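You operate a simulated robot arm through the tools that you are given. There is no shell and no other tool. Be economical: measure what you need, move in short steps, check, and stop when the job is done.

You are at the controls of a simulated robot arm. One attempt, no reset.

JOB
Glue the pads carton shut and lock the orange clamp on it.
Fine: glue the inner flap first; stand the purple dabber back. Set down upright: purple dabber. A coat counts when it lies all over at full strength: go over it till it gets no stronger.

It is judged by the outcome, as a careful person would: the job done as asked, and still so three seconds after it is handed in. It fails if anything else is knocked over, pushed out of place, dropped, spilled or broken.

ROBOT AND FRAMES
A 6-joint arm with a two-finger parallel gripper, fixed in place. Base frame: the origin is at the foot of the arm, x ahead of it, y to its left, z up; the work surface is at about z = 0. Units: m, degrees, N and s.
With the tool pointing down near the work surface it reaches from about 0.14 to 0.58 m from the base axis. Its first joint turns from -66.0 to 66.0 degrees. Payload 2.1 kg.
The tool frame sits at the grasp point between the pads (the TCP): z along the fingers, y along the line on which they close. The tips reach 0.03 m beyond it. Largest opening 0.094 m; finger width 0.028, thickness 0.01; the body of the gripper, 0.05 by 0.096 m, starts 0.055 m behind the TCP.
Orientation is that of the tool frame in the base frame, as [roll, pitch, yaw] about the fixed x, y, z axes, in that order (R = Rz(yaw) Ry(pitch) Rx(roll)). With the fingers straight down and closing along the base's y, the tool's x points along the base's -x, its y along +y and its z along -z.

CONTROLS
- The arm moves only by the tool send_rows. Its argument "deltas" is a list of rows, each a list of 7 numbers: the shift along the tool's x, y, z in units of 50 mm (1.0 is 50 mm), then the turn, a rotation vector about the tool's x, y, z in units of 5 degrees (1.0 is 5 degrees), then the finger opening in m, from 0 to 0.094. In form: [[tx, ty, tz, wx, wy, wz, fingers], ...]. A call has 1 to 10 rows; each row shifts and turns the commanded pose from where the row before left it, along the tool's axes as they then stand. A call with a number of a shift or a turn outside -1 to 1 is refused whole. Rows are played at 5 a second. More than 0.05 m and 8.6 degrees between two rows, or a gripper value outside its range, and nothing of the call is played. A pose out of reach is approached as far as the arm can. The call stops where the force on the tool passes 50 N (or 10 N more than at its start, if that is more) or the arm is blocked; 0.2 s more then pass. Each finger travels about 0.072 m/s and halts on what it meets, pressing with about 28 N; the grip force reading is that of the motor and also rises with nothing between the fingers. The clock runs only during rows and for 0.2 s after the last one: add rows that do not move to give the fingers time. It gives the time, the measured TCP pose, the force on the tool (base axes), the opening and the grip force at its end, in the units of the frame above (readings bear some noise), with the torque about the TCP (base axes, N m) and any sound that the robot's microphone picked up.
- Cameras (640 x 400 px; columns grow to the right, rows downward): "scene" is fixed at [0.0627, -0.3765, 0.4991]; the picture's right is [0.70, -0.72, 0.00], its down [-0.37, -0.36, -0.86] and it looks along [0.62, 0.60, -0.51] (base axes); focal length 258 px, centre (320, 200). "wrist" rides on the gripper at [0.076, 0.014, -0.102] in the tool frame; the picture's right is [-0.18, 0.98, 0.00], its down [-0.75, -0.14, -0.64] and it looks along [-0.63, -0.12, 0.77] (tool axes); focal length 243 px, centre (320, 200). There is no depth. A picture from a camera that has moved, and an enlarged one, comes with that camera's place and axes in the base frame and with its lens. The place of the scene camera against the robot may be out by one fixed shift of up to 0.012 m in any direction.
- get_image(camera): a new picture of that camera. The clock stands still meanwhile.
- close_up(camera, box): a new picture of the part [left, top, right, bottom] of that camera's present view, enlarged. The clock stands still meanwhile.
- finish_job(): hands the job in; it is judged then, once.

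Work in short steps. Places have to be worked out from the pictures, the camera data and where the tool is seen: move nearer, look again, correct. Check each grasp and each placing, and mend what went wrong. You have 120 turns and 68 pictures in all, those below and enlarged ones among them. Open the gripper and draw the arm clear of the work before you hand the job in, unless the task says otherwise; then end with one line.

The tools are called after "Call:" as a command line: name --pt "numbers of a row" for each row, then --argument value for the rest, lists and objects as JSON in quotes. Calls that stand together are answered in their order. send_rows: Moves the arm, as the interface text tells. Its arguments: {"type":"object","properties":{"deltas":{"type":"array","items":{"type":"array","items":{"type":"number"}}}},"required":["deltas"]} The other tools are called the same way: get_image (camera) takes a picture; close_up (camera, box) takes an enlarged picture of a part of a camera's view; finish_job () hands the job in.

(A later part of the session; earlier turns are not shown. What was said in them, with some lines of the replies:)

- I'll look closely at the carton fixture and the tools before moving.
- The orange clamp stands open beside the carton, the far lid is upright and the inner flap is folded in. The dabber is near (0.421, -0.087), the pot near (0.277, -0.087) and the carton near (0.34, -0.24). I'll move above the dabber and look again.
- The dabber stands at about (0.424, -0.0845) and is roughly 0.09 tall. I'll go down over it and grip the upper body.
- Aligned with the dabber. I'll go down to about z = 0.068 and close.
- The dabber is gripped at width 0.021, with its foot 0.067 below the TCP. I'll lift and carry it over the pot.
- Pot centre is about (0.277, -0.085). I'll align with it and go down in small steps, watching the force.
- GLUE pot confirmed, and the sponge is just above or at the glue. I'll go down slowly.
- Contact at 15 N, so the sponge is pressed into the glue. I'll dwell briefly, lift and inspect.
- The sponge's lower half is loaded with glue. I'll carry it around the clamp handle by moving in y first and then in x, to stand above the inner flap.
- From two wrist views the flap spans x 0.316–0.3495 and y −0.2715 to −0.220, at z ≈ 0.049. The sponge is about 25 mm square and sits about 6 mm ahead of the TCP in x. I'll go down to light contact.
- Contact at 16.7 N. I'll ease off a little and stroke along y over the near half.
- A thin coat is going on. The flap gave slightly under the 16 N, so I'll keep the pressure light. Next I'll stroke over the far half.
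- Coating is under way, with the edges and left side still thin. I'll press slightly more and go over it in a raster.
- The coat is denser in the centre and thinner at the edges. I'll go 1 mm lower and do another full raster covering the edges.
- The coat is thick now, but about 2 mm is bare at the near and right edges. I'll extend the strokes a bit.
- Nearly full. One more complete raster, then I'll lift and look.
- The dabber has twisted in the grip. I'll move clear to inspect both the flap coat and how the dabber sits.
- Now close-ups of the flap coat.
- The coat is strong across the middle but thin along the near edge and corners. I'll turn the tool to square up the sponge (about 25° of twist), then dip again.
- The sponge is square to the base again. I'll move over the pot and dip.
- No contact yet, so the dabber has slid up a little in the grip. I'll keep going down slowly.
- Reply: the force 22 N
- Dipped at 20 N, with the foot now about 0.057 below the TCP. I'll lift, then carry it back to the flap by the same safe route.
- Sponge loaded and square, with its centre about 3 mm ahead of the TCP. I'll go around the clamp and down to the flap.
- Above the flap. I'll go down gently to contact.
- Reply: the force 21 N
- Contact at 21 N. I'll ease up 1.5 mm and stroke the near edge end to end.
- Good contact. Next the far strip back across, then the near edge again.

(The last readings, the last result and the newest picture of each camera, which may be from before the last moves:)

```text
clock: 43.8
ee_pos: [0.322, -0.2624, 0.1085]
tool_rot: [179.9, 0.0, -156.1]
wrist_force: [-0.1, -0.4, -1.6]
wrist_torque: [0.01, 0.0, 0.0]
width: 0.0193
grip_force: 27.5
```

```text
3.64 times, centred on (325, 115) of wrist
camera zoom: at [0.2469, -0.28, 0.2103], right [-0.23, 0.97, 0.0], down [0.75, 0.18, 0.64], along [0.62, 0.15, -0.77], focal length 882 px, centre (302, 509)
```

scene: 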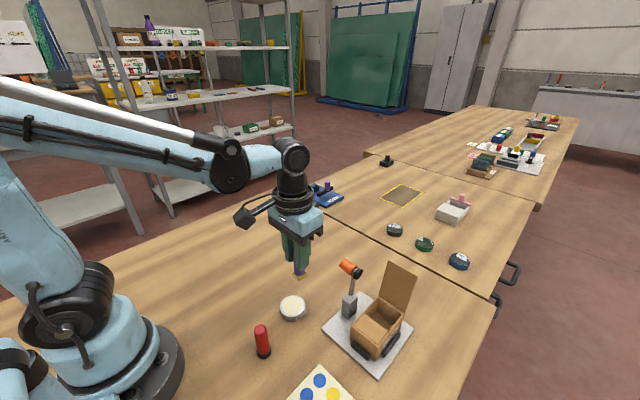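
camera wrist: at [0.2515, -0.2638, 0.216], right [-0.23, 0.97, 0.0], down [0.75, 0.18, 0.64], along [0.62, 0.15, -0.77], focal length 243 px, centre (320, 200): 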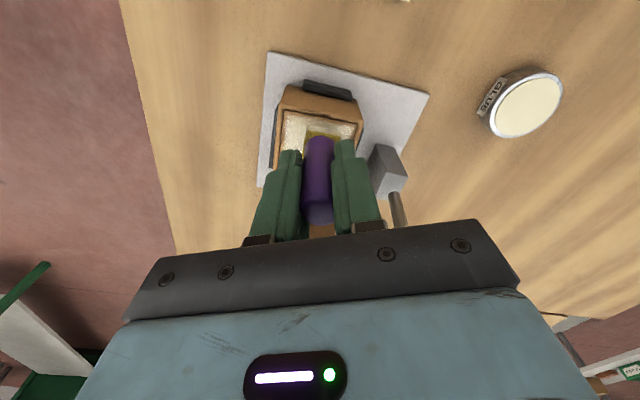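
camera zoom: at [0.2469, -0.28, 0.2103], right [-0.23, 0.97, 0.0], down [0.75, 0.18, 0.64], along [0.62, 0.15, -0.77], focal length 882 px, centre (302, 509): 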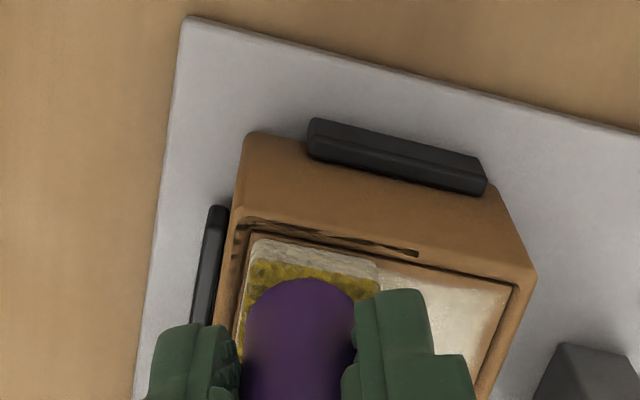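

There's still a thin bare rim near the hinge edge. I'll press a touch more and run close along the near edge and both ends.

Call:
send_rows --pt "0.018 0.008 0.03 0 0 0 0.0" --pt "0.02 -0.036 0 0 0 0 0.0" --pt "-0.068 0.153 0 0 0 0 0.0" --pt "-0.068 0.153 0 0 0 0 0.0" --pt "-0.068 0.153 0 0 0 0 0.0" --pt "-0.068 0.153 0 0 0 0 0.0" --pt "-0.034 0.08 0 0 0 0 0.0" --pt "-0.13 -0.058 0 0 0 0 0.0" --pt "-0.13 -0.058 0 0 0 0 0.0" --pt "0 0 0 0 0 0 0.0"

Call:
close_up --camera "wrist" --box '[250, 60, 400, 170]'

```text
clock: 46.0
ee_pos: [0.3335, -0.2267, 0.106]
tool_rot: [-180.0, 0.0, -156.0]
wrist_force: [-6.4, -7.3, 6.3]
wrist_torque: [-0.48, 0.29, -0.12]
width: 0.0194
grip_force: 28.3
```

```text
3.64 times, centred on (325, 115) of wrist
camera zoom: at [0.259, -0.2449, 0.2086], right [-0.23, 0.97, 0.0], down [0.75, 0.18, 0.64], along [0.62, 0.15, -0.77], focal length 882 px, centre (302, 509)
```

zoom: 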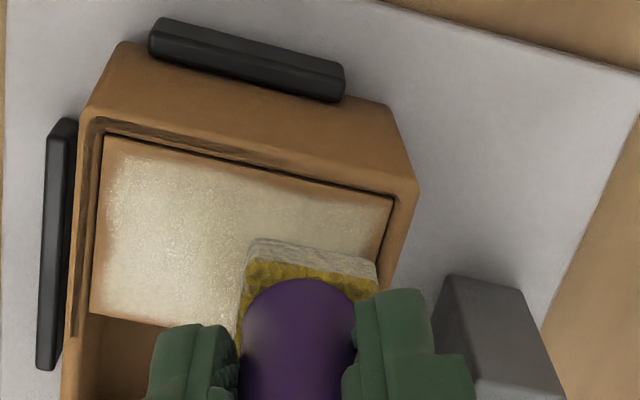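

Nearly complete; the −y end and the near-left corner remain slightly thin. I'll sweep back to the −y edge and up to the near corner.

Call:
send_rows --pt "0.068 -0.153 0 0 0 0 0.0" --pt "0.068 -0.153 0 0 0 0 0.0" --pt "0.068 -0.153 0 0 0 0 0.0" --pt "0.068 -0.153 0 0 0 0 0.0" --pt "0.045 -0.1 0 0 0 0 0.0" --pt "0.09 0.04 0 0 0 0 0.0" --pt "0.09 0.04 0 0 0 0 0.0" --pt "0.09 0.04 0 0 0 0 0.0" --pt "-0.068 0.153 0 0 0 0 0.0" --pt "0 0 0 0 0 0 0.0"

Call:
send_rows --pt "-0.09 -0.04 0 0 0 0 0.0" --pt "-0.09 -0.04 0 0 0 0 0.0" --pt "0.068 -0.153 0 0 0 0 0.0" --pt "0.09 0.04 0 0 0 0 0.0" --pt "0.09 0.04 0 0 0 0 0.0" --pt "-0.068 0.153 0 0 0 0 0.0" --pt "0 0 -0.4 0 0 0 0.0" --pt "0.5 0.2 -0.6 0 0 0 0.0" --pt "0.7 0.3 0 0 0 0 0.0"

Call:
send_rows --pt "-0.326 0.73 -0.1 0 0 0 0.0" --pt "-0.326 0.73 0 0 0 0 0.0" --pt "-0.326 0.73 0 0 0 0 0.0" --pt "-0.326 0.73 0 0 0 0 0.0" --pt "0 0 0 0 0 0 0.0"

Call:
close_up --camera "scene" --box '[340, 290, 400, 350]'

Call:
get_image --camera "wrist"

```text
clock: 48.2
ee_pos: [0.32, -0.2579, 0.1072]
tool_rot: [179.9, -0.1, -156.0]
wrist_force: [0.2, 1.1, -0.4]
wrist_torque: [0.0, 0.0, -0.07]
width: 0.0197
grip_force: 27.9
```

```text
clock: 50.2
ee_pos: [0.2537, -0.2599, 0.1578]
tool_rot: [-180.0, 0.0, -156.0]
wrist_force: [-0.1, -0.6, -0.2]
wrist_torque: [0.01, -0.01, -0.02]
width: 0.0199
grip_force: 28.9
```

```text
clock: 51.4
ee_pos: [0.2538, -0.0966, 0.1634]
tool_rot: [180.0, 0.0, -156.0]
wrist_force: [0.4, -0.4, 0.1]
wrist_torque: [-0.02, -0.02, -0.02]
width: 0.0196
grip_force: 28.2
```

```text
6.67 times, centred on (370, 320) of scene
camera zoom: at [0.0627, -0.3765, 0.4991], right [0.7, -0.72, 0.0], down [-0.37, -0.36, -0.86], along [0.62, 0.6, -0.51], focal length 1722 px, centre (-13, -600)
```

zoom: 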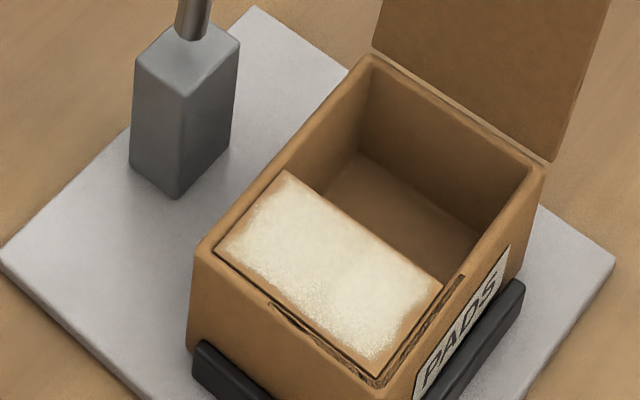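

```text
27 pictures are left
camera wrist: at [0.1789, -0.1152, 0.2645], right [-0.23, 0.97, 0.0], down [0.75, 0.18, 0.64], along [0.62, 0.15, -0.77], focal length 243 px, centre (320, 200)
```

wrist: 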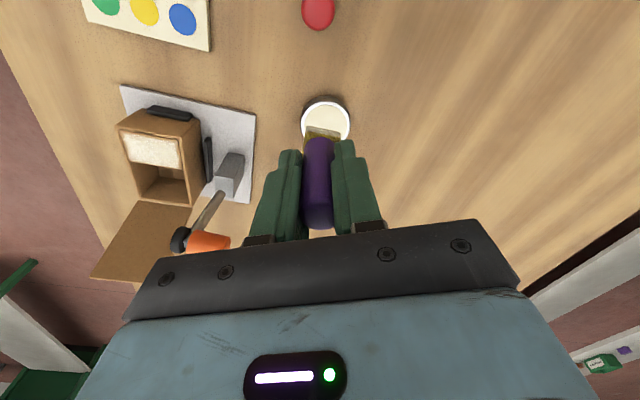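

Call:
close_up --camera "wrist" --box '[110, 105, 200, 195]'

```text
4.44 times, centred on (155, 150) of wrist
camera zoom: at [0.1789, -0.1152, 0.2645], right [-0.23, 0.97, 0.0], down [0.75, 0.18, 0.64], along [0.62, 0.15, -0.77], focal length 1078 px, centre (1053, 422)
```

zoom: 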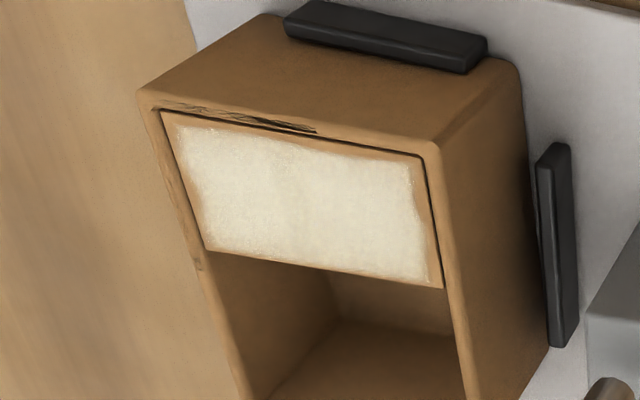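

The coat looks nearly uniform, but I see slightly sparkly strips along the near edge and the far −y corner. I'll make one more targeted pass to be sure it is at full strength.

Call:
send_rows --pt "0.304 -0.68 -0.4 0 0 0 0.0" --pt "0.304 -0.68 0 0 0 0 0.0" --pt "0.304 -0.68 0 0 0 0 0.0" --pt "0.304 -0.68 0 0 0 0 0.0" --pt "-0.6 -0.27 0 0 0 0 0.0" --pt "-0.62 -0.28 0.4 0 0 0 0.0" --pt "0 0 0.6 0 0 0 0.0" --pt "0 0 0.42 0 0 0 0.0" --pt "0 0 0.1 0 0 0 0.0" --pt "0 0 0 0 0 0 0.0"

```text
clock: 53.6
ee_pos: [0.321, -0.2486, 0.1045]
tool_rot: [180.0, 0.0, -156.1]
wrist_force: [-0.8, 1.0, 17.8]
wrist_torque: [0.13, 0.06, 0.04]
width: 0.0196
grip_force: 27.6
```

Call:
send_rows --pt "0.05 -0.115 0 0 0 0 0.0" --pt "0.05 -0.115 0 0 0 0 0.0" --pt "-0.068 0.153 0 0 0 0 0.0" --pt "-0.068 0.153 0 0 0 0 0.0" --pt "-0.068 0.153 0 0 0 0 0.0" --pt "-0.068 0.153 0 0 0 0 0.0" --pt "-0.1 -0.045 0 0 0 0 0.0" --pt "-0.1 -0.045 0 0 0 0 0.0" --pt "-0.1 -0.045 0 0 0 0 0.0" --pt "0 0 0 0 0 0 0.0"

Call:
send_rows --pt "0.068 -0.153 0 0 0 0 0.0" --pt "0.068 -0.153 0 0 0 0 0.0" --pt "0.068 -0.153 0 0 0 0 0.0" --pt "0.068 -0.153 0 0 0 0 0.0" --pt "0.1 0.045 0 0 0 0 0.0" --pt "0.1 0.045 0 0 0 0 0.0" --pt "0.12 0.05 0 0 0 0 0.0" --pt "-0.068 0.153 0 0 0 0 0.0" --pt "-0.068 0.153 0 0 0 0 0.0" --pt "-0.068 0.153 0 0 0 0 0.0"

Call:
send_rows --pt "-0.068 0.153 0 0 0 0 0.0" --pt "0.068 -0.153 0 0 0 0 0.0" --pt "0.068 -0.153 0 0 0 0 0.0" --pt "0 0 -0.4 0 0 0 0.0" --pt "0.5 0.2 -0.7 0 0 0 0.0" --pt "0.7 0.3 0 0 0 0 0.0" --pt "-0.31 0.7 0 0 0 0 0.0" --pt "-0.31 0.7 0 0 0 0 0.0" --pt "-0.31 0.7 0 0 0 0 0.0" --pt "-0.31 0.7 0 0 0 0 0.0"

Call:
close_up --camera "scene" --box '[340, 290, 400, 350]'

Call:
close_up --camera "scene" --box '[230, 190, 350, 310]'

```text
clock: 55.8
ee_pos: [0.3373, -0.2275, 0.1053]
tool_rot: [180.0, 0.1, -156.0]
wrist_force: [-0.2, 1.0, -0.5]
wrist_torque: [0.0, 0.01, 0.0]
width: 0.0196
grip_force: 28.1
```

```text
clock: 58.0
ee_pos: [0.3218, -0.2359, 0.1063]
tool_rot: [-180.0, 0.0, -155.9]
wrist_force: [0.8, 0.1, -0.2]
wrist_torque: [0.0, -0.02, 0.02]
width: 0.0196
grip_force: 28.4
```

```text
clock: 60.2
ee_pos: [0.2562, -0.0915, 0.1595]
tool_rot: [-180.0, 0.0, -156.0]
wrist_force: [0.2, -0.4, -0.6]
wrist_torque: [-0.01, 0.01, -0.01]
width: 0.0197
grip_force: 27.7
```

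```text
6.67 times, centred on (370, 320) of scene
camera zoom: at [0.0626, -0.3765, 0.4991], right [0.7, -0.72, 0.0], down [-0.37, -0.36, -0.86], along [0.62, 0.6, -0.51], focal length 1722 px, centre (-13, -600)
```

zoom: 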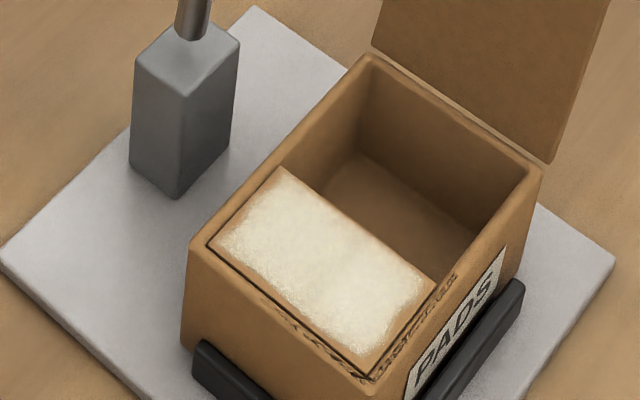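

```text
3.33 times, centred on (290, 250) of scene
camera zoom: at [0.0626, -0.3765, 0.4991], right [0.7, -0.72, 0.0], down [-0.37, -0.36, -0.86], along [0.62, 0.6, -0.51], focal length 861 px, centre (420, 33)
```

zoom: 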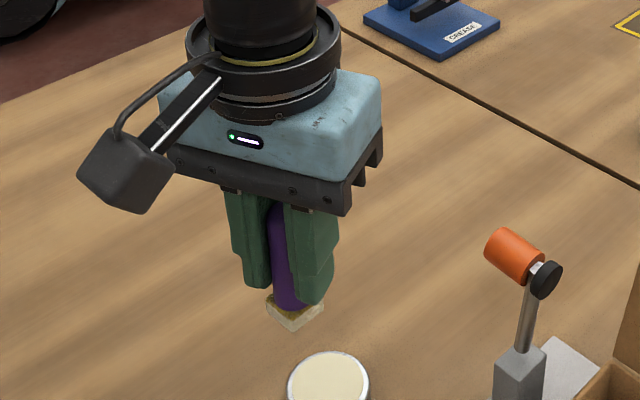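

The coat's extent no longer changes and it's uniformly dense, so it's done. I'll take the dabber back to its original spot at about (0.432, −0.085).

Call:
send_rows --pt "-0.8 -0.323 0 0 0 0 0.0" --pt "-0.8 -0.323 0 0 0 0 0.0" --pt "-0.8 -0.323 0 0 0 0 0.0" --pt "-0.79 -0.323 0 0 0 0 0.0" --pt "0 0 0.9 0 0 0 0.0" --pt "0 0 0.85 0 0 0 0.0" --pt "0 0 0 0 0 0 0.0"

Call:
close_up --camera "scene" --box '[280, 190, 400, 300]'

```text
clock: 61.8
ee_pos: [0.4277, -0.0858, 0.0708]
tool_rot: [-179.9, 0.0, -155.9]
wrist_force: [0.5, -0.6, -0.6]
wrist_torque: [0.01, -0.01, 0.03]
width: 0.0199
grip_force: 27.6
```

```text
3.64 times, centred on (340, 245) of scene
camera zoom: at [0.0627, -0.3765, 0.4991], right [0.7, -0.72, 0.0], down [-0.37, -0.36, -0.86], along [0.62, 0.6, -0.51], focal length 939 px, centre (247, 36)
```

zoom: 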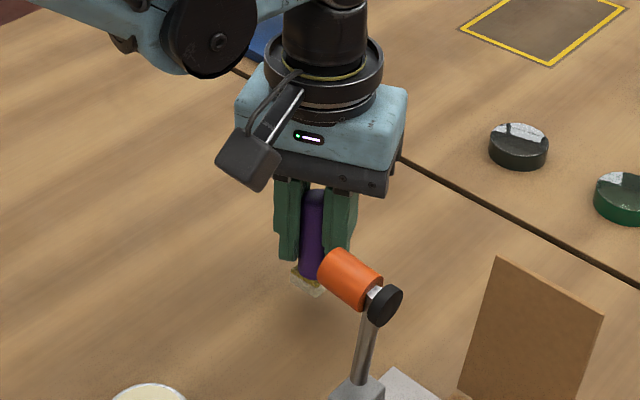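

Lowering to contact with the table.

Call:
send_rows --pt "0 0 0.1 0 0 0 0.0" --pt "0 0 0.08 0 0 0 0.0" --pt "0 0 0.06 0 0 0 0.0" --pt "0 0 0.04 0 0 0 0.0" --pt "0 0 0 0 0 0 0.0"

```text
clock: 63.0
ee_pos: [0.4282, -0.0866, 0.059]
tool_rot: [-180.0, 0.0, -155.9]
wrist_force: [0.2, -0.7, -0.1]
wrist_torque: [-0.02, 0.0, -0.02]
width: 0.0194
grip_force: 28.1
```

Call:
send_rows --pt "0 0 0.04 0 0 0 0.0" --pt "0 0 0.04 0 0 0 0.0" --pt "0 0 0 0 0 0 0.0"

```text
clock: 63.8
ee_pos: [0.4272, -0.0865, 0.0537]
tool_rot: [179.9, 0.1, -155.9]
wrist_force: [-0.2, 0.2, -0.7]
wrist_torque: [-0.02, 0.02, -0.01]
width: 0.0198
grip_force: 27.9
```

Call:
send_rows --pt "0 0 0.03 0 0 0 0.0" --pt "0 0 0.03 0 0 0 0.0" --pt "0 0 0 0 0 0 0.0"

Call:
close_up --camera "wrist" --box '[250, 70, 400, 230]'

```text
clock: 64.6
ee_pos: [0.427, -0.0873, 0.0511]
tool_rot: [-180.0, 0.0, -156.0]
wrist_force: [-1.0, 0.4, 6.1]
wrist_torque: [0.06, -0.05, 0.0]
width: 0.0198
grip_force: 28.1
```

```text
2.50 times, centred on (325, 150) of wrist
camera zoom: at [0.3525, -0.1047, 0.1545], right [-0.23, 0.97, 0.0], down [0.75, 0.18, 0.64], along [0.62, 0.15, -0.77], focal length 606 px, centre (308, 325)
```

zoom: 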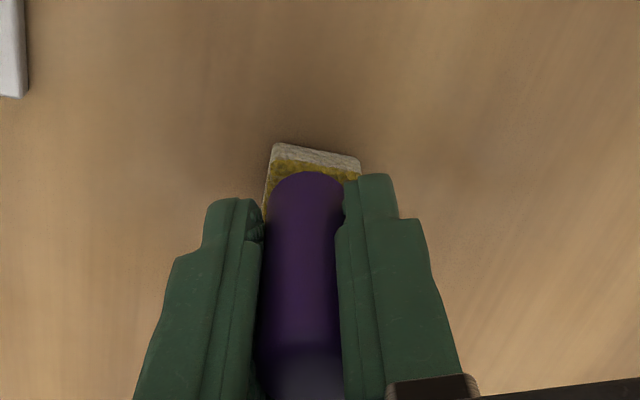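

Contact at 6 N. I'll press slightly to seat it, then open.

Call:
send_rows --pt "0 0 0.02 0 0 0 0.0" --pt "0 0 0 0 0 0 0.0" --pt "0 0 0 0 0 0 0.03" --pt "0 0 0 0 0 0 0.05" --pt "0 0 0 0 0 0 0.07" --pt "0 0 0 0 0 0 0.07" --pt "0 0 0 0 0 0 0.07"

Call:
close_up --camera "wrist" --box '[230, 70, 420, 230]'

```text
clock: 66.2
ee_pos: [0.4279, -0.0865, 0.0517]
tool_rot: [-180.0, -0.1, -156.0]
wrist_force: [0.2, -0.2, -0.2]
wrist_torque: [-0.01, 0.0, -0.01]
width: 0.0701
grip_force: 0.1
```

```text
2.50 times, centred on (325, 150) of wrist
camera zoom: at [0.3528, -0.1047, 0.1536], right [-0.23, 0.97, 0.0], down [0.75, 0.18, 0.64], along [0.62, 0.15, -0.77], focal length 606 px, centre (308, 325)
```

zoom: 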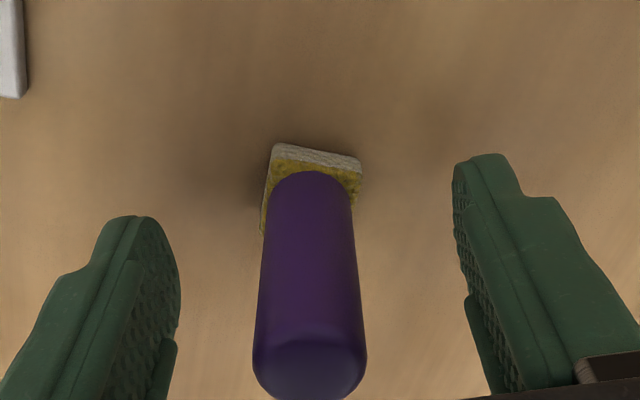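

The dabber stands upright. I'll rise straight up, then turn the tool to yaw −90 so the gripper body stays clear of the clamp while folding the lid.

Call:
send_rows --pt "0 0 -0.6 0 0 0 0.07" --pt "0 0 -0.9 0 0 0 0.07" --pt "0 0 -0.9 0 0 0 0.04" --pt "0 0 -0.9 0 0 -1 0.0" --pt "0 0 0 0 0 -1 0.0" --pt "0 0 0 0 0 -1 0.0" --pt "0 0 0 0 0 -1 0.0" --pt "0 0 0 0 0 -1 0.0" --pt "0 0 0 0 0 -1 0.0" --pt "0 0 0 0 0 -1 0.0"

Call:
send_rows --pt "0 0 0 0 0 -1 0.0" --pt "0 0 0 0 0 -1 0.0" --pt "0 0 0 0 0 -1 0.0" --pt "0 0 0 0 0 -1 0.0" --pt "0 0 0 0 0 -1 0.0" --pt "0 0 0 0 0 -1 0.0" --pt "0 0 0 0 0 -0.2 0.0" --pt "0 0 0 0 0 0 0.0"

Call:
get_image --camera "wrist"

Call:
get_image --camera "scene"

```text
clock: 68.4
ee_pos: [0.4275, -0.0863, 0.2151]
tool_rot: [-180.0, 0.0, -120.9]
wrist_force: [0.0, -1.2, 0.7]
wrist_torque: [0.01, 0.01, -0.01]
width: 0.0004
grip_force: 27.7
```

```text
clock: 70.2
ee_pos: [0.4285, -0.0863, 0.2158]
tool_rot: [-179.9, -0.1, -89.9]
wrist_force: [0.4, 0.9, -0.8]
wrist_torque: [0.0, 0.01, 0.0]
width: 0.0001
grip_force: 27.8
```

```text
20 pictures are left
camera wrist: at [0.4136, -0.1629, 0.3181], right [-0.98, 0.18, 0.0], down [0.14, 0.75, 0.64], along [0.12, 0.63, -0.77], focal length 243 px, centre (320, 200)
```

wrist: 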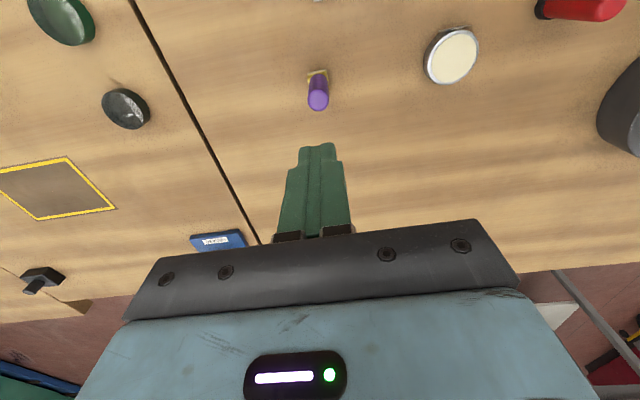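

```text
19 pictures are left
```

scene: 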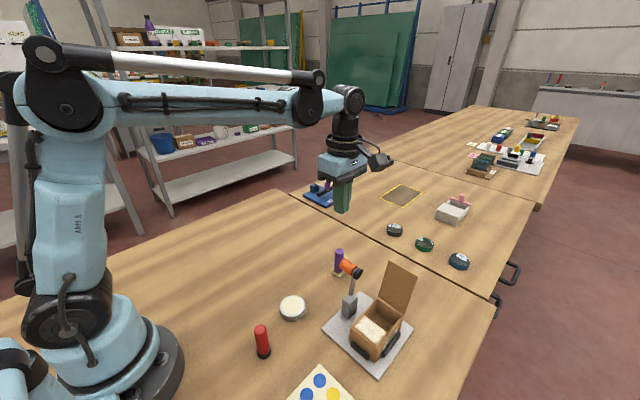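

Dabber is upright at its place. I'll move behind the lid to x ≈ 0.475, y ≈ −0.245, tips at about z = 0.11.

Call:
send_rows --pt "0 -0.94 0 0 0 0 0.0" --pt "0.8 0 0 0 0 0 0.0" --pt "0.8 0 0 0 0 0 0.0" --pt "0.8 0 0 0 0 0 0.0" --pt "0.78 0 0 0 0 0 0.0" --pt "0 0 0.7 0 0 0 0.0" --pt "0 0 0.75 0 0 0 0.0" --pt "0 0 0 0 0 0 0.0"

Call:
get_image --camera "wrist"

Call:
close_up --camera "scene" --box '[310, 210, 470, 370]'

```text
clock: 72.0
ee_pos: [0.4767, -0.2462, 0.1437]
tool_rot: [-179.9, 0.0, -90.0]
wrist_force: [-0.3, 0.8, -0.2]
wrist_torque: [0.01, 0.0, -0.01]
width: 0.0
grip_force: 28.0
```

```text
18 pictures are left
camera wrist: at [0.4623, -0.3217, 0.2461], right [-0.98, 0.18, 0.0], down [0.14, 0.75, 0.64], along [0.12, 0.63, -0.77], focal length 243 px, centre (320, 200)
```

wrist: 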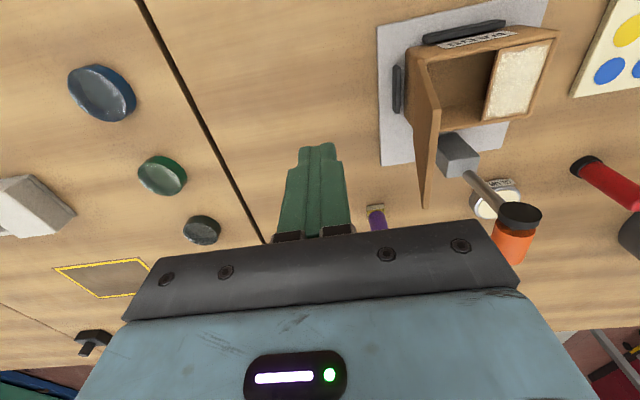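

```text
2.50 times, centred on (390, 290) of scene
camera zoom: at [0.0626, -0.3765, 0.4991], right [0.7, -0.72, 0.0], down [-0.37, -0.36, -0.86], along [0.62, 0.6, -0.51], focal length 646 px, centre (145, -25)
```

zoom: 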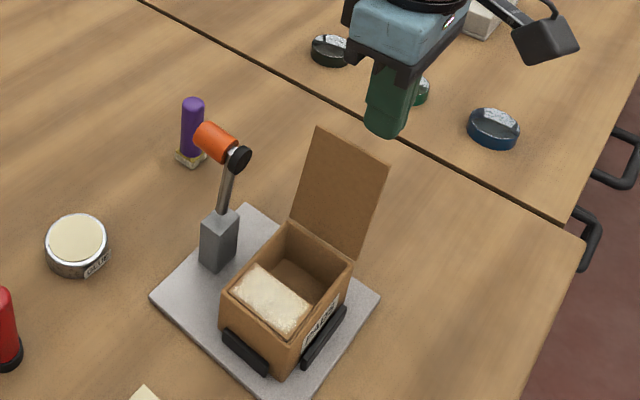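

Lid and gripper line up. I'll push the lid over toward −x along the arc and check partway.

Call:
send_rows --pt "0 0.6 0 0 0 0 0.0" --pt "0 0.4 0 0 0 0 0.0" --pt "0 0.34 0 0 0 0 0.0" --pt "0 0.31 0.14 0 0 0 0.0" --pt "0 0.29 0.12 0 0 0 0.0" --pt "0 0.25 0.19 0 0 0 0.0" --pt "0 0 0 0 0 0 0.0"

Call:
get_image --camera "wrist"

```text
clock: 73.6
ee_pos: [0.365, -0.2465, 0.1196]
tool_rot: [180.0, 0.0, -90.0]
wrist_force: [-0.3, 0.1, -0.5]
wrist_torque: [-0.02, 0.02, -0.02]
width: 0.0001
grip_force: 28.1
```

```text
16 pictures are left
camera wrist: at [0.3521, -0.3229, 0.2231], right [-0.98, 0.18, 0.0], down [0.14, 0.75, 0.64], along [0.12, 0.63, -0.77], focal length 243 px, centre (320, 200)
```

wrist: 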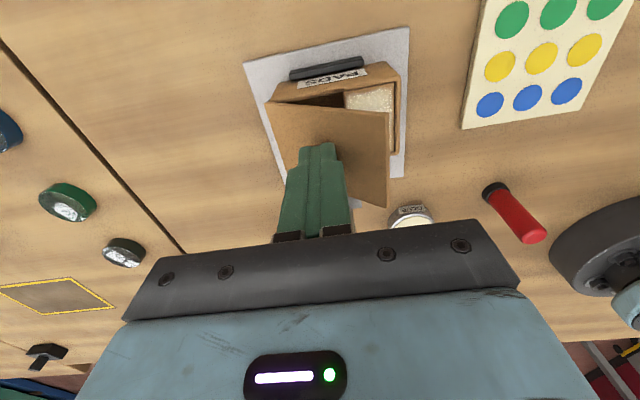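

The lid is folding nicely. I'll continue down until it lies on the glued flap and presses.

Call:
send_rows --pt "0 0.16 0.2 0 0 0 0.0" --pt "0 0.14 0.26 0 0 0 0.0" --pt "0 0.16 0.15 0 0 0 0.0" --pt "0 0.1 0.06 0 0 0 0.0" --pt "0 0 0 0 0 0 0.0"

```text
clock: 74.8
ee_pos: [0.3385, -0.2454, 0.0884]
tool_rot: [180.0, -0.1, -90.0]
wrist_force: [-0.2, 0.3, 0.4]
wrist_torque: [0.04, 0.0, 0.0]
width: 0.0001
grip_force: 27.7
```

Call:
send_rows --pt "0 0 0.06 0 0 0 0.0" --pt "0 0 0.04 0 0 0 0.0" --pt "0 0 0 0 0 0 0.0"

Call:
get_image --camera "wrist"

```text
clock: 75.5
ee_pos: [0.3372, -0.2471, 0.0854]
tool_rot: [180.0, 0.0, -90.1]
wrist_force: [-1.1, 1.6, 36.0]
wrist_torque: [0.04, -0.08, 0.04]
width: 0.0
grip_force: 28.1
stopped in row 3: the force on the tool passed its limit (the readings are from after the stop); the commanded pose is now the measured one
```

```text
15 pictures are left
camera wrist: at [0.3237, -0.3225, 0.187], right [-0.98, 0.18, 0.0], down [0.14, 0.75, 0.64], along [0.12, 0.63, -0.77], focal length 243 px, centre (320, 200)
```

wrist: 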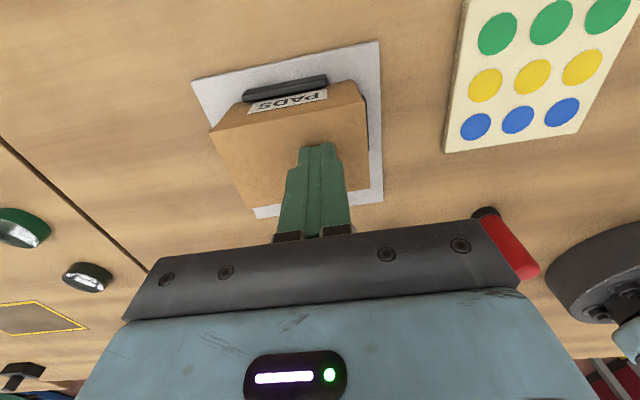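

The lid is closed flat and pressed at 36 N. I'll hold a few seconds at slightly lower force for the glue to grab, then lift slightly and check.

Call:
send_rows --pt "0 0 -0.01 0 0 0 0.0" --pt "0 0 0 0 0 0 0.0" --pt "0 0 0 0 0 0 0.0" --pt "0 0 0 0 0 0 0.0" --pt "0 0 0 0 0 0 0.0" --pt "0 0 0 0 0 0 0.0" --pt "0 0 0 0 0 0 0.0" --pt "0 0 0 0 0 0 0.0" --pt "0 0 0 0 0 0 0.0" --pt "0 0 0 0 0 0 0.0"

Call:
send_rows --pt "0 0 0 0 0 0 0.0" --pt "0 0 0 0 0 0 0.0" --pt "0 0 0 0 0 0 0.0" --pt "0 0 0 0 0 0 0.0" --pt "0 0 -0.2 0 0 0 0.0" --pt "0 0 -0.4 0 0 0 0.0" --pt "0 0 0 0 0 0 0.0"

Call:
close_up --camera "scene" --box '[300, 230, 440, 370]'

```text
clock: 77.7
ee_pos: [0.3381, -0.2457, 0.0846]
tool_rot: [-179.9, -0.1, -90.0]
wrist_force: [-1.8, -0.9, 39.4]
wrist_torque: [-0.02, -0.05, -0.01]
width: 0.0
grip_force: 28.0
```

```text
clock: 79.3
ee_pos: [0.3375, -0.2456, 0.1139]
tool_rot: [179.9, 0.0, -90.0]
wrist_force: [-0.7, -0.5, -0.3]
wrist_torque: [0.0, 0.0, 0.04]
width: 0.0001
grip_force: 27.7
```

```text
2.86 times, centred on (370, 300) of scene
camera zoom: at [0.0627, -0.3765, 0.4991], right [0.7, -0.72, 0.0], down [-0.37, -0.36, -0.86], along [0.62, 0.6, -0.51], focal length 738 px, centre (177, -86)
```

zoom: 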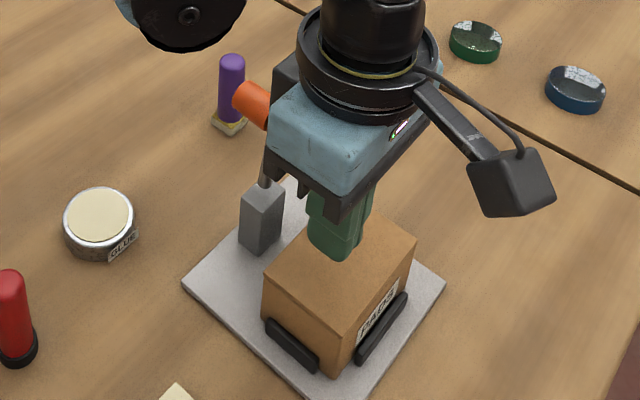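

The lid stays shut. Now the clamp: I'll rise, cross above the handle to its +y side, and go down level with the orange grip.

Call:
send_rows --pt "0 0 -0.9 0 0 0 0.0" --pt "0 0 -0.9 0 0 0 0.0" --pt "-0.6 -0.33 0 0 0 0 0.0" --pt "-0.8 0 0 0 0 0 0.0" --pt "-0.8 0 0 0 0 0 0.0" --pt "-0.7 0 0 0 0 0 0.0" --pt "0 0 0.5 0 0 0 0.0" --pt "0 0 0.4 0 0 0 0.0" --pt "0 0 0 0 0 0 0.0"

Call:
get_image --camera "wrist"

Call:
close_up --camera "scene" --box '[280, 220, 420, 360]'

```text
clock: 81.3
ee_pos: [0.3542, -0.1037, 0.1597]
tool_rot: [179.9, 0.1, -89.9]
wrist_force: [-0.7, 0.9, 0.5]
wrist_torque: [0.02, 0.02, -0.06]
width: 0.0
grip_force: 28.0
```

```text
13 pictures are left
camera wrist: at [0.3406, -0.1787, 0.2625], right [-0.98, 0.18, 0.0], down [0.14, 0.75, 0.64], along [0.12, 0.63, -0.77], focal length 243 px, centre (320, 200)
```

wrist: 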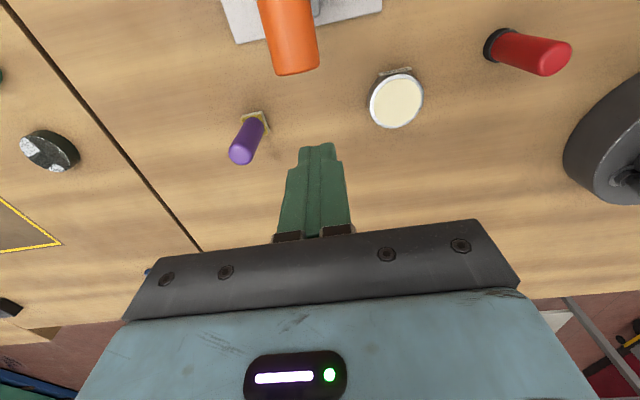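

```text
2.86 times, centred on (350, 290) of scene
camera zoom: at [0.0627, -0.3765, 0.4991], right [0.7, -0.72, 0.0], down [-0.37, -0.36, -0.86], along [0.62, 0.6, -0.51], focal length 738 px, centre (234, -57)
```

zoom: 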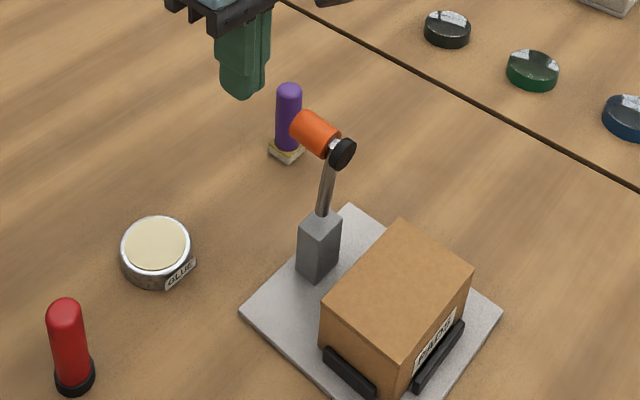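

The grip's end face is at about (0.357, −0.153, 0.133). I'll push it toward −y along its arc and check at about 30–40°.

Call:
send_rows --pt "0.5 -0.06 0 0 0 0 0.0" --pt "0.3 0 0 0 0 0 0.0" --pt "0.3 0 -0.04 0 0 0 0.0" --pt "0.3 0 -0.04 0 0 0 0.0" --pt "0.3 0 0.0 0 0 0 0.0" --pt "0 0 0 0 0 0 0.0"

Call:
close_up --camera "scene" --box '[280, 220, 420, 360]'

```text
clock: 82.7
ee_pos: [0.3591, -0.1861, 0.1623]
tool_rot: [179.7, 0.1, -90.0]
wrist_force: [-0.5, -0.4, 0.1]
wrist_torque: [0.02, -0.02, -0.01]
width: 0.0
grip_force: 27.7
```

```text
2.86 times, centred on (350, 290) of scene
camera zoom: at [0.0627, -0.3765, 0.4991], right [0.7, -0.72, 0.0], down [-0.37, -0.36, -0.86], along [0.62, 0.6, -0.51], focal length 738 px, centre (234, -57)
```

zoom: 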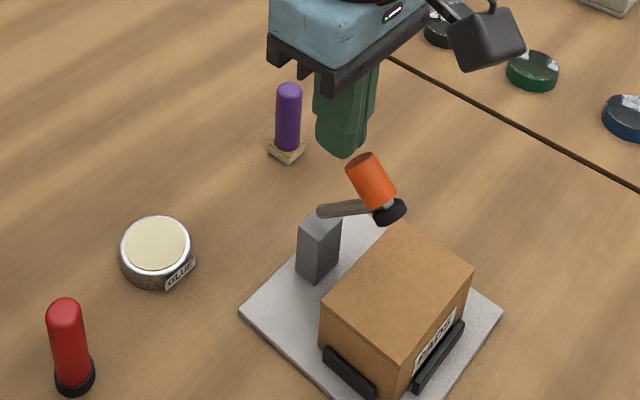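

Call:
get_image --camera "wrist"

```text
10 pictures are left
camera wrist: at [0.3447, -0.2621, 0.2649], right [-0.98, 0.18, 0.0], down [0.14, 0.75, 0.64], along [0.12, 0.63, -0.77], focal length 243 px, centre (320, 200)
```

wrist: 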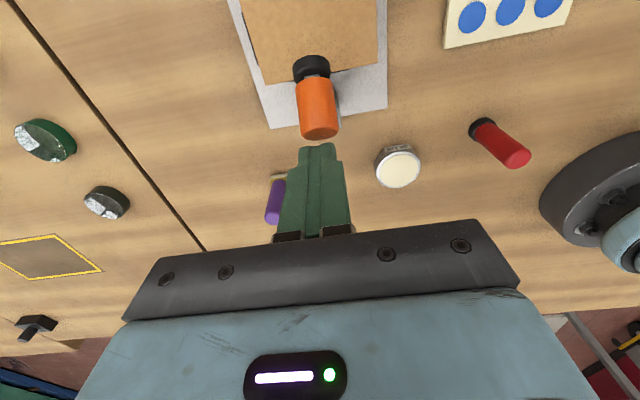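

The lever is about 60° over and the grip is now mostly upright, its top near (0.357, −0.207, 0.143). I'll lift over it and press down from above.

Call:
send_rows --pt "0 0.04 -0.65 0 0 0 0.0" --pt "0.6 0 0 0 0 0 0.0" --pt "0 0 0.2 0 0 0 0.0" --pt "0.05 0 0.2 0 0 0 0.0" --pt "0.05 0 0.2 0 0 0 0.0" --pt "0.05 0 0.2 0 0 0 0.0" --pt "0 0 0 0 0 0 0.0"

Call:
close_up --camera "scene" --box '[280, 220, 420, 360]'

```text
clock: 84.3
ee_pos: [0.3544, -0.2231, 0.1542]
tool_rot: [179.9, 0.0, -90.0]
wrist_force: [0.5, -0.1, 0.9]
wrist_torque: [-0.02, 0.03, -0.02]
width: 0.0
grip_force: 28.3
```

```text
2.86 times, centred on (350, 290) of scene
camera zoom: at [0.0627, -0.3765, 0.4991], right [0.7, -0.72, 0.0], down [-0.37, -0.36, -0.86], along [0.62, 0.6, -0.51], focal length 738 px, centre (234, -57)
```

zoom: 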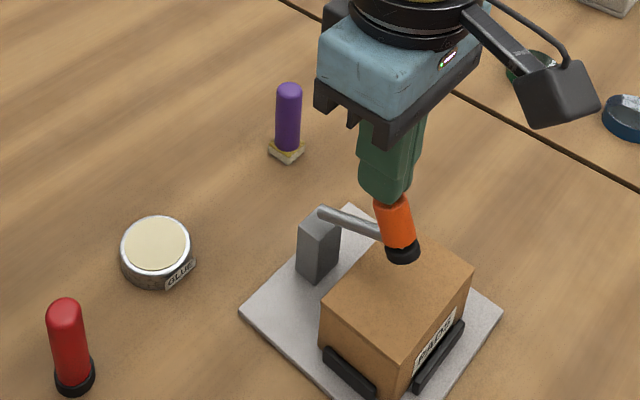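

The lever follows. I'll keep pressing down in small steps, watching for force and a latch sound.

Call:
send_rows --pt "0.04 0 0.12 0 0 0 0.0" --pt "0.02 0 0.12 0 0 0 0.0" --pt "0.02 0 0.1 0 0 0 0.0" --pt "0 0 0.1 0 0 0 0.0" --pt "0 0 0 0 0 0 0.0"

```text
clock: 85.5
ee_pos: [0.3538, -0.2268, 0.1332]
tool_rot: [179.9, 0.0, -90.0]
wrist_force: [-0.6, -0.4, -0.4]
wrist_torque: [0.0, 0.03, -0.01]
width: 0.0001
grip_force: 27.5
```

Call:
send_rows --pt "0 0 0.1 0 0 0 0.0" --pt "0 0 0.08 0 0 0 0.0" --pt "0 0 0 0 0 0 0.0"

Call:
close_up --camera "scene" --box '[300, 240, 420, 360]'

```text
clock: 86.2
ee_pos: [0.354, -0.2266, 0.1262]
tool_rot: [179.9, 0.0, -90.0]
wrist_force: [-0.4, 3.2, 19.6]
wrist_torque: [-0.1, -0.01, -0.05]
width: 0.0
grip_force: 28.2
stopped in row 3: the force on the tool passed its limit (the readings are from after the stop); the commanded pose is now the measured one
```

```text
3.33 times, centred on (360, 300) of scene
camera zoom: at [0.0626, -0.3764, 0.4991], right [0.7, -0.72, 0.0], down [-0.37, -0.36, -0.86], along [0.62, 0.6, -0.51], focal length 861 px, centre (187, -133)
```

zoom: 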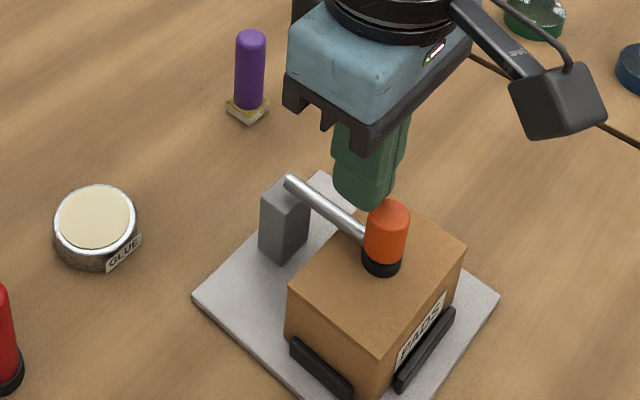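

The pad is on the lid. No click was heard, so I'll press a bit more to see whether it latches.

Call:
send_rows --pt "0 0 0.03 0 0 0 0.0" --pt "0 0 0.03 0 0 0 0.0" --pt "0 0 0 0 0 0 0.0"

```text
clock: 86.7
ee_pos: [0.355, -0.2269, 0.1272]
tool_rot: [179.8, 0.0, -90.0]
wrist_force: [-1.2, 3.6, 22.3]
wrist_torque: [-0.13, 0.01, -0.06]
width: 0.0
grip_force: 27.6
stopped in row 2: the force on the tool passed its limit (the readings are from after the stop); the commanded pose is now the measured one
```

It's at the end stop. I'll back off and see whether the lever stays down.

Call:
send_rows --pt "0 0 0 0 0 0 0.0" --pt "0 0 -0.3 0 0 0 0.0" --pt "0 0 -0.8 0 0 0 0.0" --pt "0 0 -0.8 0 0 0 0.0" --pt "0.9 0 0 0 0 0 0.0" --pt "0.6 0 0 0 0 0 0.0" --pt "0 0 0 0 0 0 0.0"

Call:
close_up --camera "scene" --box '[310, 250, 420, 350]'

Call:
get_image --camera "wrist"

```text
clock: 88.2
ee_pos: [0.3537, -0.3036, 0.2213]
tool_rot: [179.7, 0.0, -90.0]
wrist_force: [-0.4, -0.1, 0.6]
wrist_torque: [-0.01, 0.02, 0.0]
width: 0.0
grip_force: 28.0
```

```text
4.00 times, centred on (365, 300) of scene
camera zoom: at [0.0626, -0.3765, 0.4991], right [0.7, -0.72, 0.0], down [-0.37, -0.36, -0.86], along [0.62, 0.6, -0.51], focal length 1033 px, centre (140, -200)
```

zoom: 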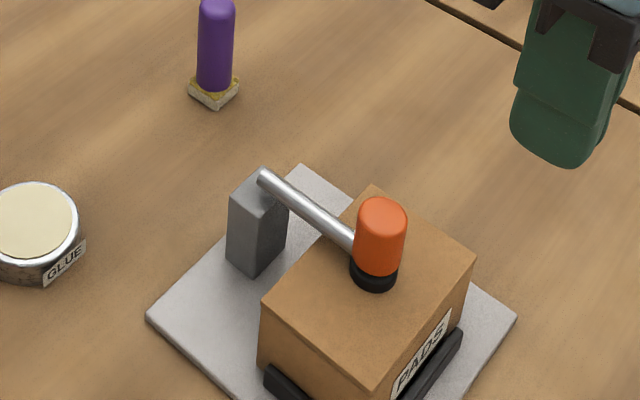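

```text
6 pictures are left
camera wrist: at [0.3404, -0.3798, 0.3241], right [-0.98, 0.18, 0.0], down [0.14, 0.75, 0.64], along [0.12, 0.63, -0.77], focal length 243 px, centre (320, 200)
```

wrist: 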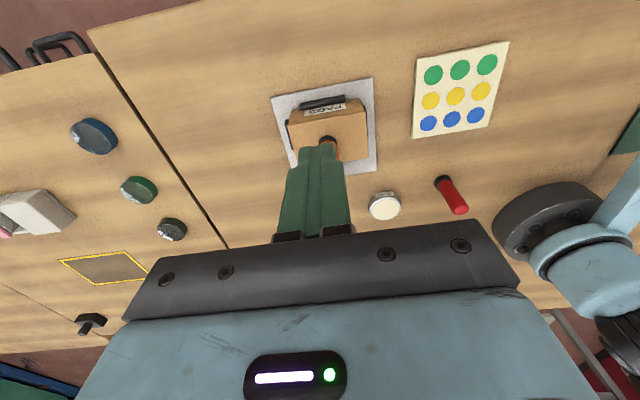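

The lever stays down with the pad on the lid. I'll test the lock by nudging the grip very gently toward open from its −y side.

Call:
send_rows --pt "0 0 0.9 0 0 0 0.0" --pt "0 0 0.9 0 0 0 0.0" --pt "0 0 0.4 0 0 0 0.0" --pt "-0.6 0 0 0 0 0 0.0" --pt "-0.25 0 0 0 0 0 0.0" --pt "0 0 0 0 0 0 0.0"

Call:
send_rows --pt "-0.04 0 0 0 0 0 0.0" --pt "-0.03 0 0 0 0 0 0.0" --pt "0 0 0 0 0 0 0.0"

```text
clock: 89.5
ee_pos: [0.3541, -0.2689, 0.1127]
tool_rot: [-179.8, -1.2, -90.5]
wrist_force: [-0.4, -2.1, 0.7]
wrist_torque: [-0.05, 0.01, 0.0]
width: 0.0
grip_force: 27.4
stopped in row 6: the force on the tool passed its limit (the readings are from after the stop); the commanded pose is now the measured one
```

```text
clock: 90.3
ee_pos: [0.3529, -0.2679, 0.1137]
tool_rot: [-179.8, -1.8, -90.7]
wrist_force: [4.4, -34.4, 12.6]
wrist_torque: [-0.56, -0.23, -0.17]
width: 0.0
grip_force: 27.5
```

The grip resists more than 30 N in the opening direction, so it's locked. I'll back off, rise clear, open the gripper and verify.

Call:
send_rows --pt "0.4 0 0 0 0 0 0.0" --pt "0.3 0 0 0 0 0 0.0" --pt "0 0 -0.9 0 0 0 0.0" --pt "0 0 -0.9 0 0 0 0.0" --pt "0 0 -0.9 0 0 0 0.05" --pt "0 0.9 -0.3 0 0 0 0.09" --pt "0 0.9 0 0 0 0 0.09" --pt "0 0 0 0 0 0 0.09"

Call:
close_up --camera "scene" --box '[310, 230, 430, 350]'

```text
clock: 92.1
ee_pos: [0.261, -0.2977, 0.2637]
tool_rot: [-179.9, -1.1, -90.4]
wrist_force: [-0.2, 0.9, 0.0]
wrist_torque: [-0.04, -0.02, 0.02]
width: 0.0898
grip_force: 0.0
```

```text
3.33 times, centred on (370, 290) of scene
camera zoom: at [0.0626, -0.3765, 0.4991], right [0.7, -0.72, 0.0], down [-0.37, -0.36, -0.86], along [0.62, 0.6, -0.51], focal length 861 px, centre (153, -100)
```

zoom: 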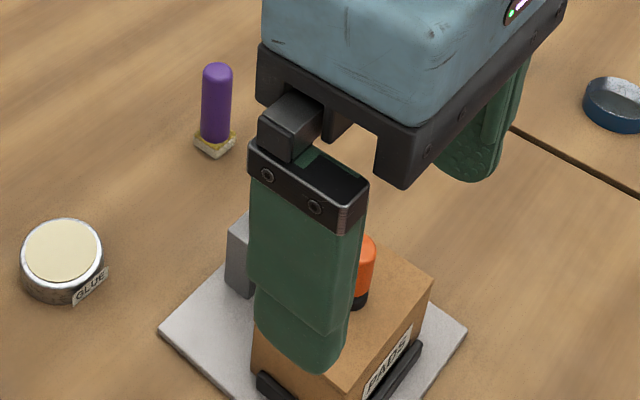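

Gripper blocks the view; I'll draw it away upward toward +y and look once more.

Call:
send_rows --pt "0 0 -0.9 0 0 0 0.09" --pt "-0.9 0 -0.3 0 0 0 0.09" --pt "-0.95 0 0 0 0 0 0.09" --pt "-0.95 0 0 0 0 0 0.09" --pt "-0.95 0 0 0 0 0 0.09" --pt "-0.95 0 0 0 0 0 0.09" --pt "-0.95 0 0 0 0 0 0.09" --pt "0 0 0 0 0 0 0.09"

Call:
get_image --camera "scene"

Call:
close_up --camera "scene" --box '[310, 230, 430, 370]'

```text
clock: 93.9
ee_pos: [0.2638, -0.0126, 0.3175]
tool_rot: [-179.9, -1.2, -90.4]
wrist_force: [-0.9, 0.6, -0.2]
wrist_torque: [0.0, 0.0, -0.01]
width: 0.09
grip_force: 0.2
```

```text
4 pictures are left
```

scene: 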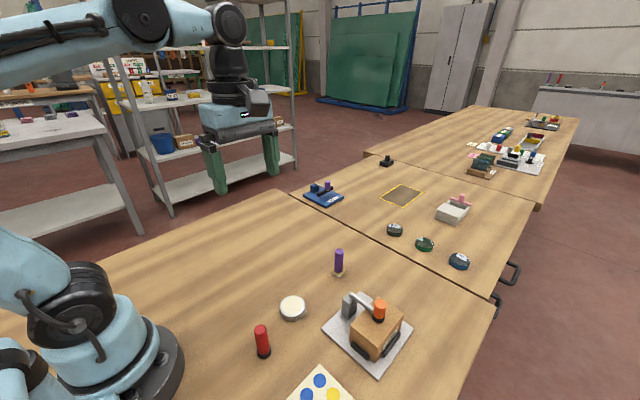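

```text
2.86 times, centred on (370, 300) of scene
camera zoom: at [0.0627, -0.3765, 0.4991], right [0.7, -0.72, 0.0], down [-0.37, -0.36, -0.86], along [0.62, 0.6, -0.51], focal length 738 px, centre (177, -86)
```

zoom: 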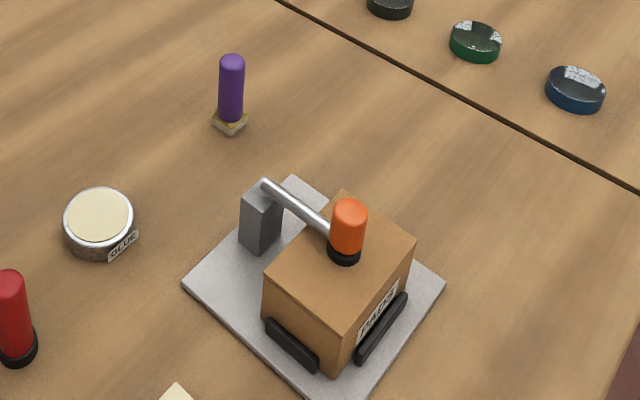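

The carton is shut and clamped, the dabber is upright in its place, the rest is undisturbed and the gripper is open and clear. Handing in.

Call:
finish_job

```text
The job is handed in.
```

The pads carton is glued shut with the orange clamp down on its lid, and the purple dabber is standing upright back in its place. I heard no latch click, but the clamp held against a push of about 34 N toward open.
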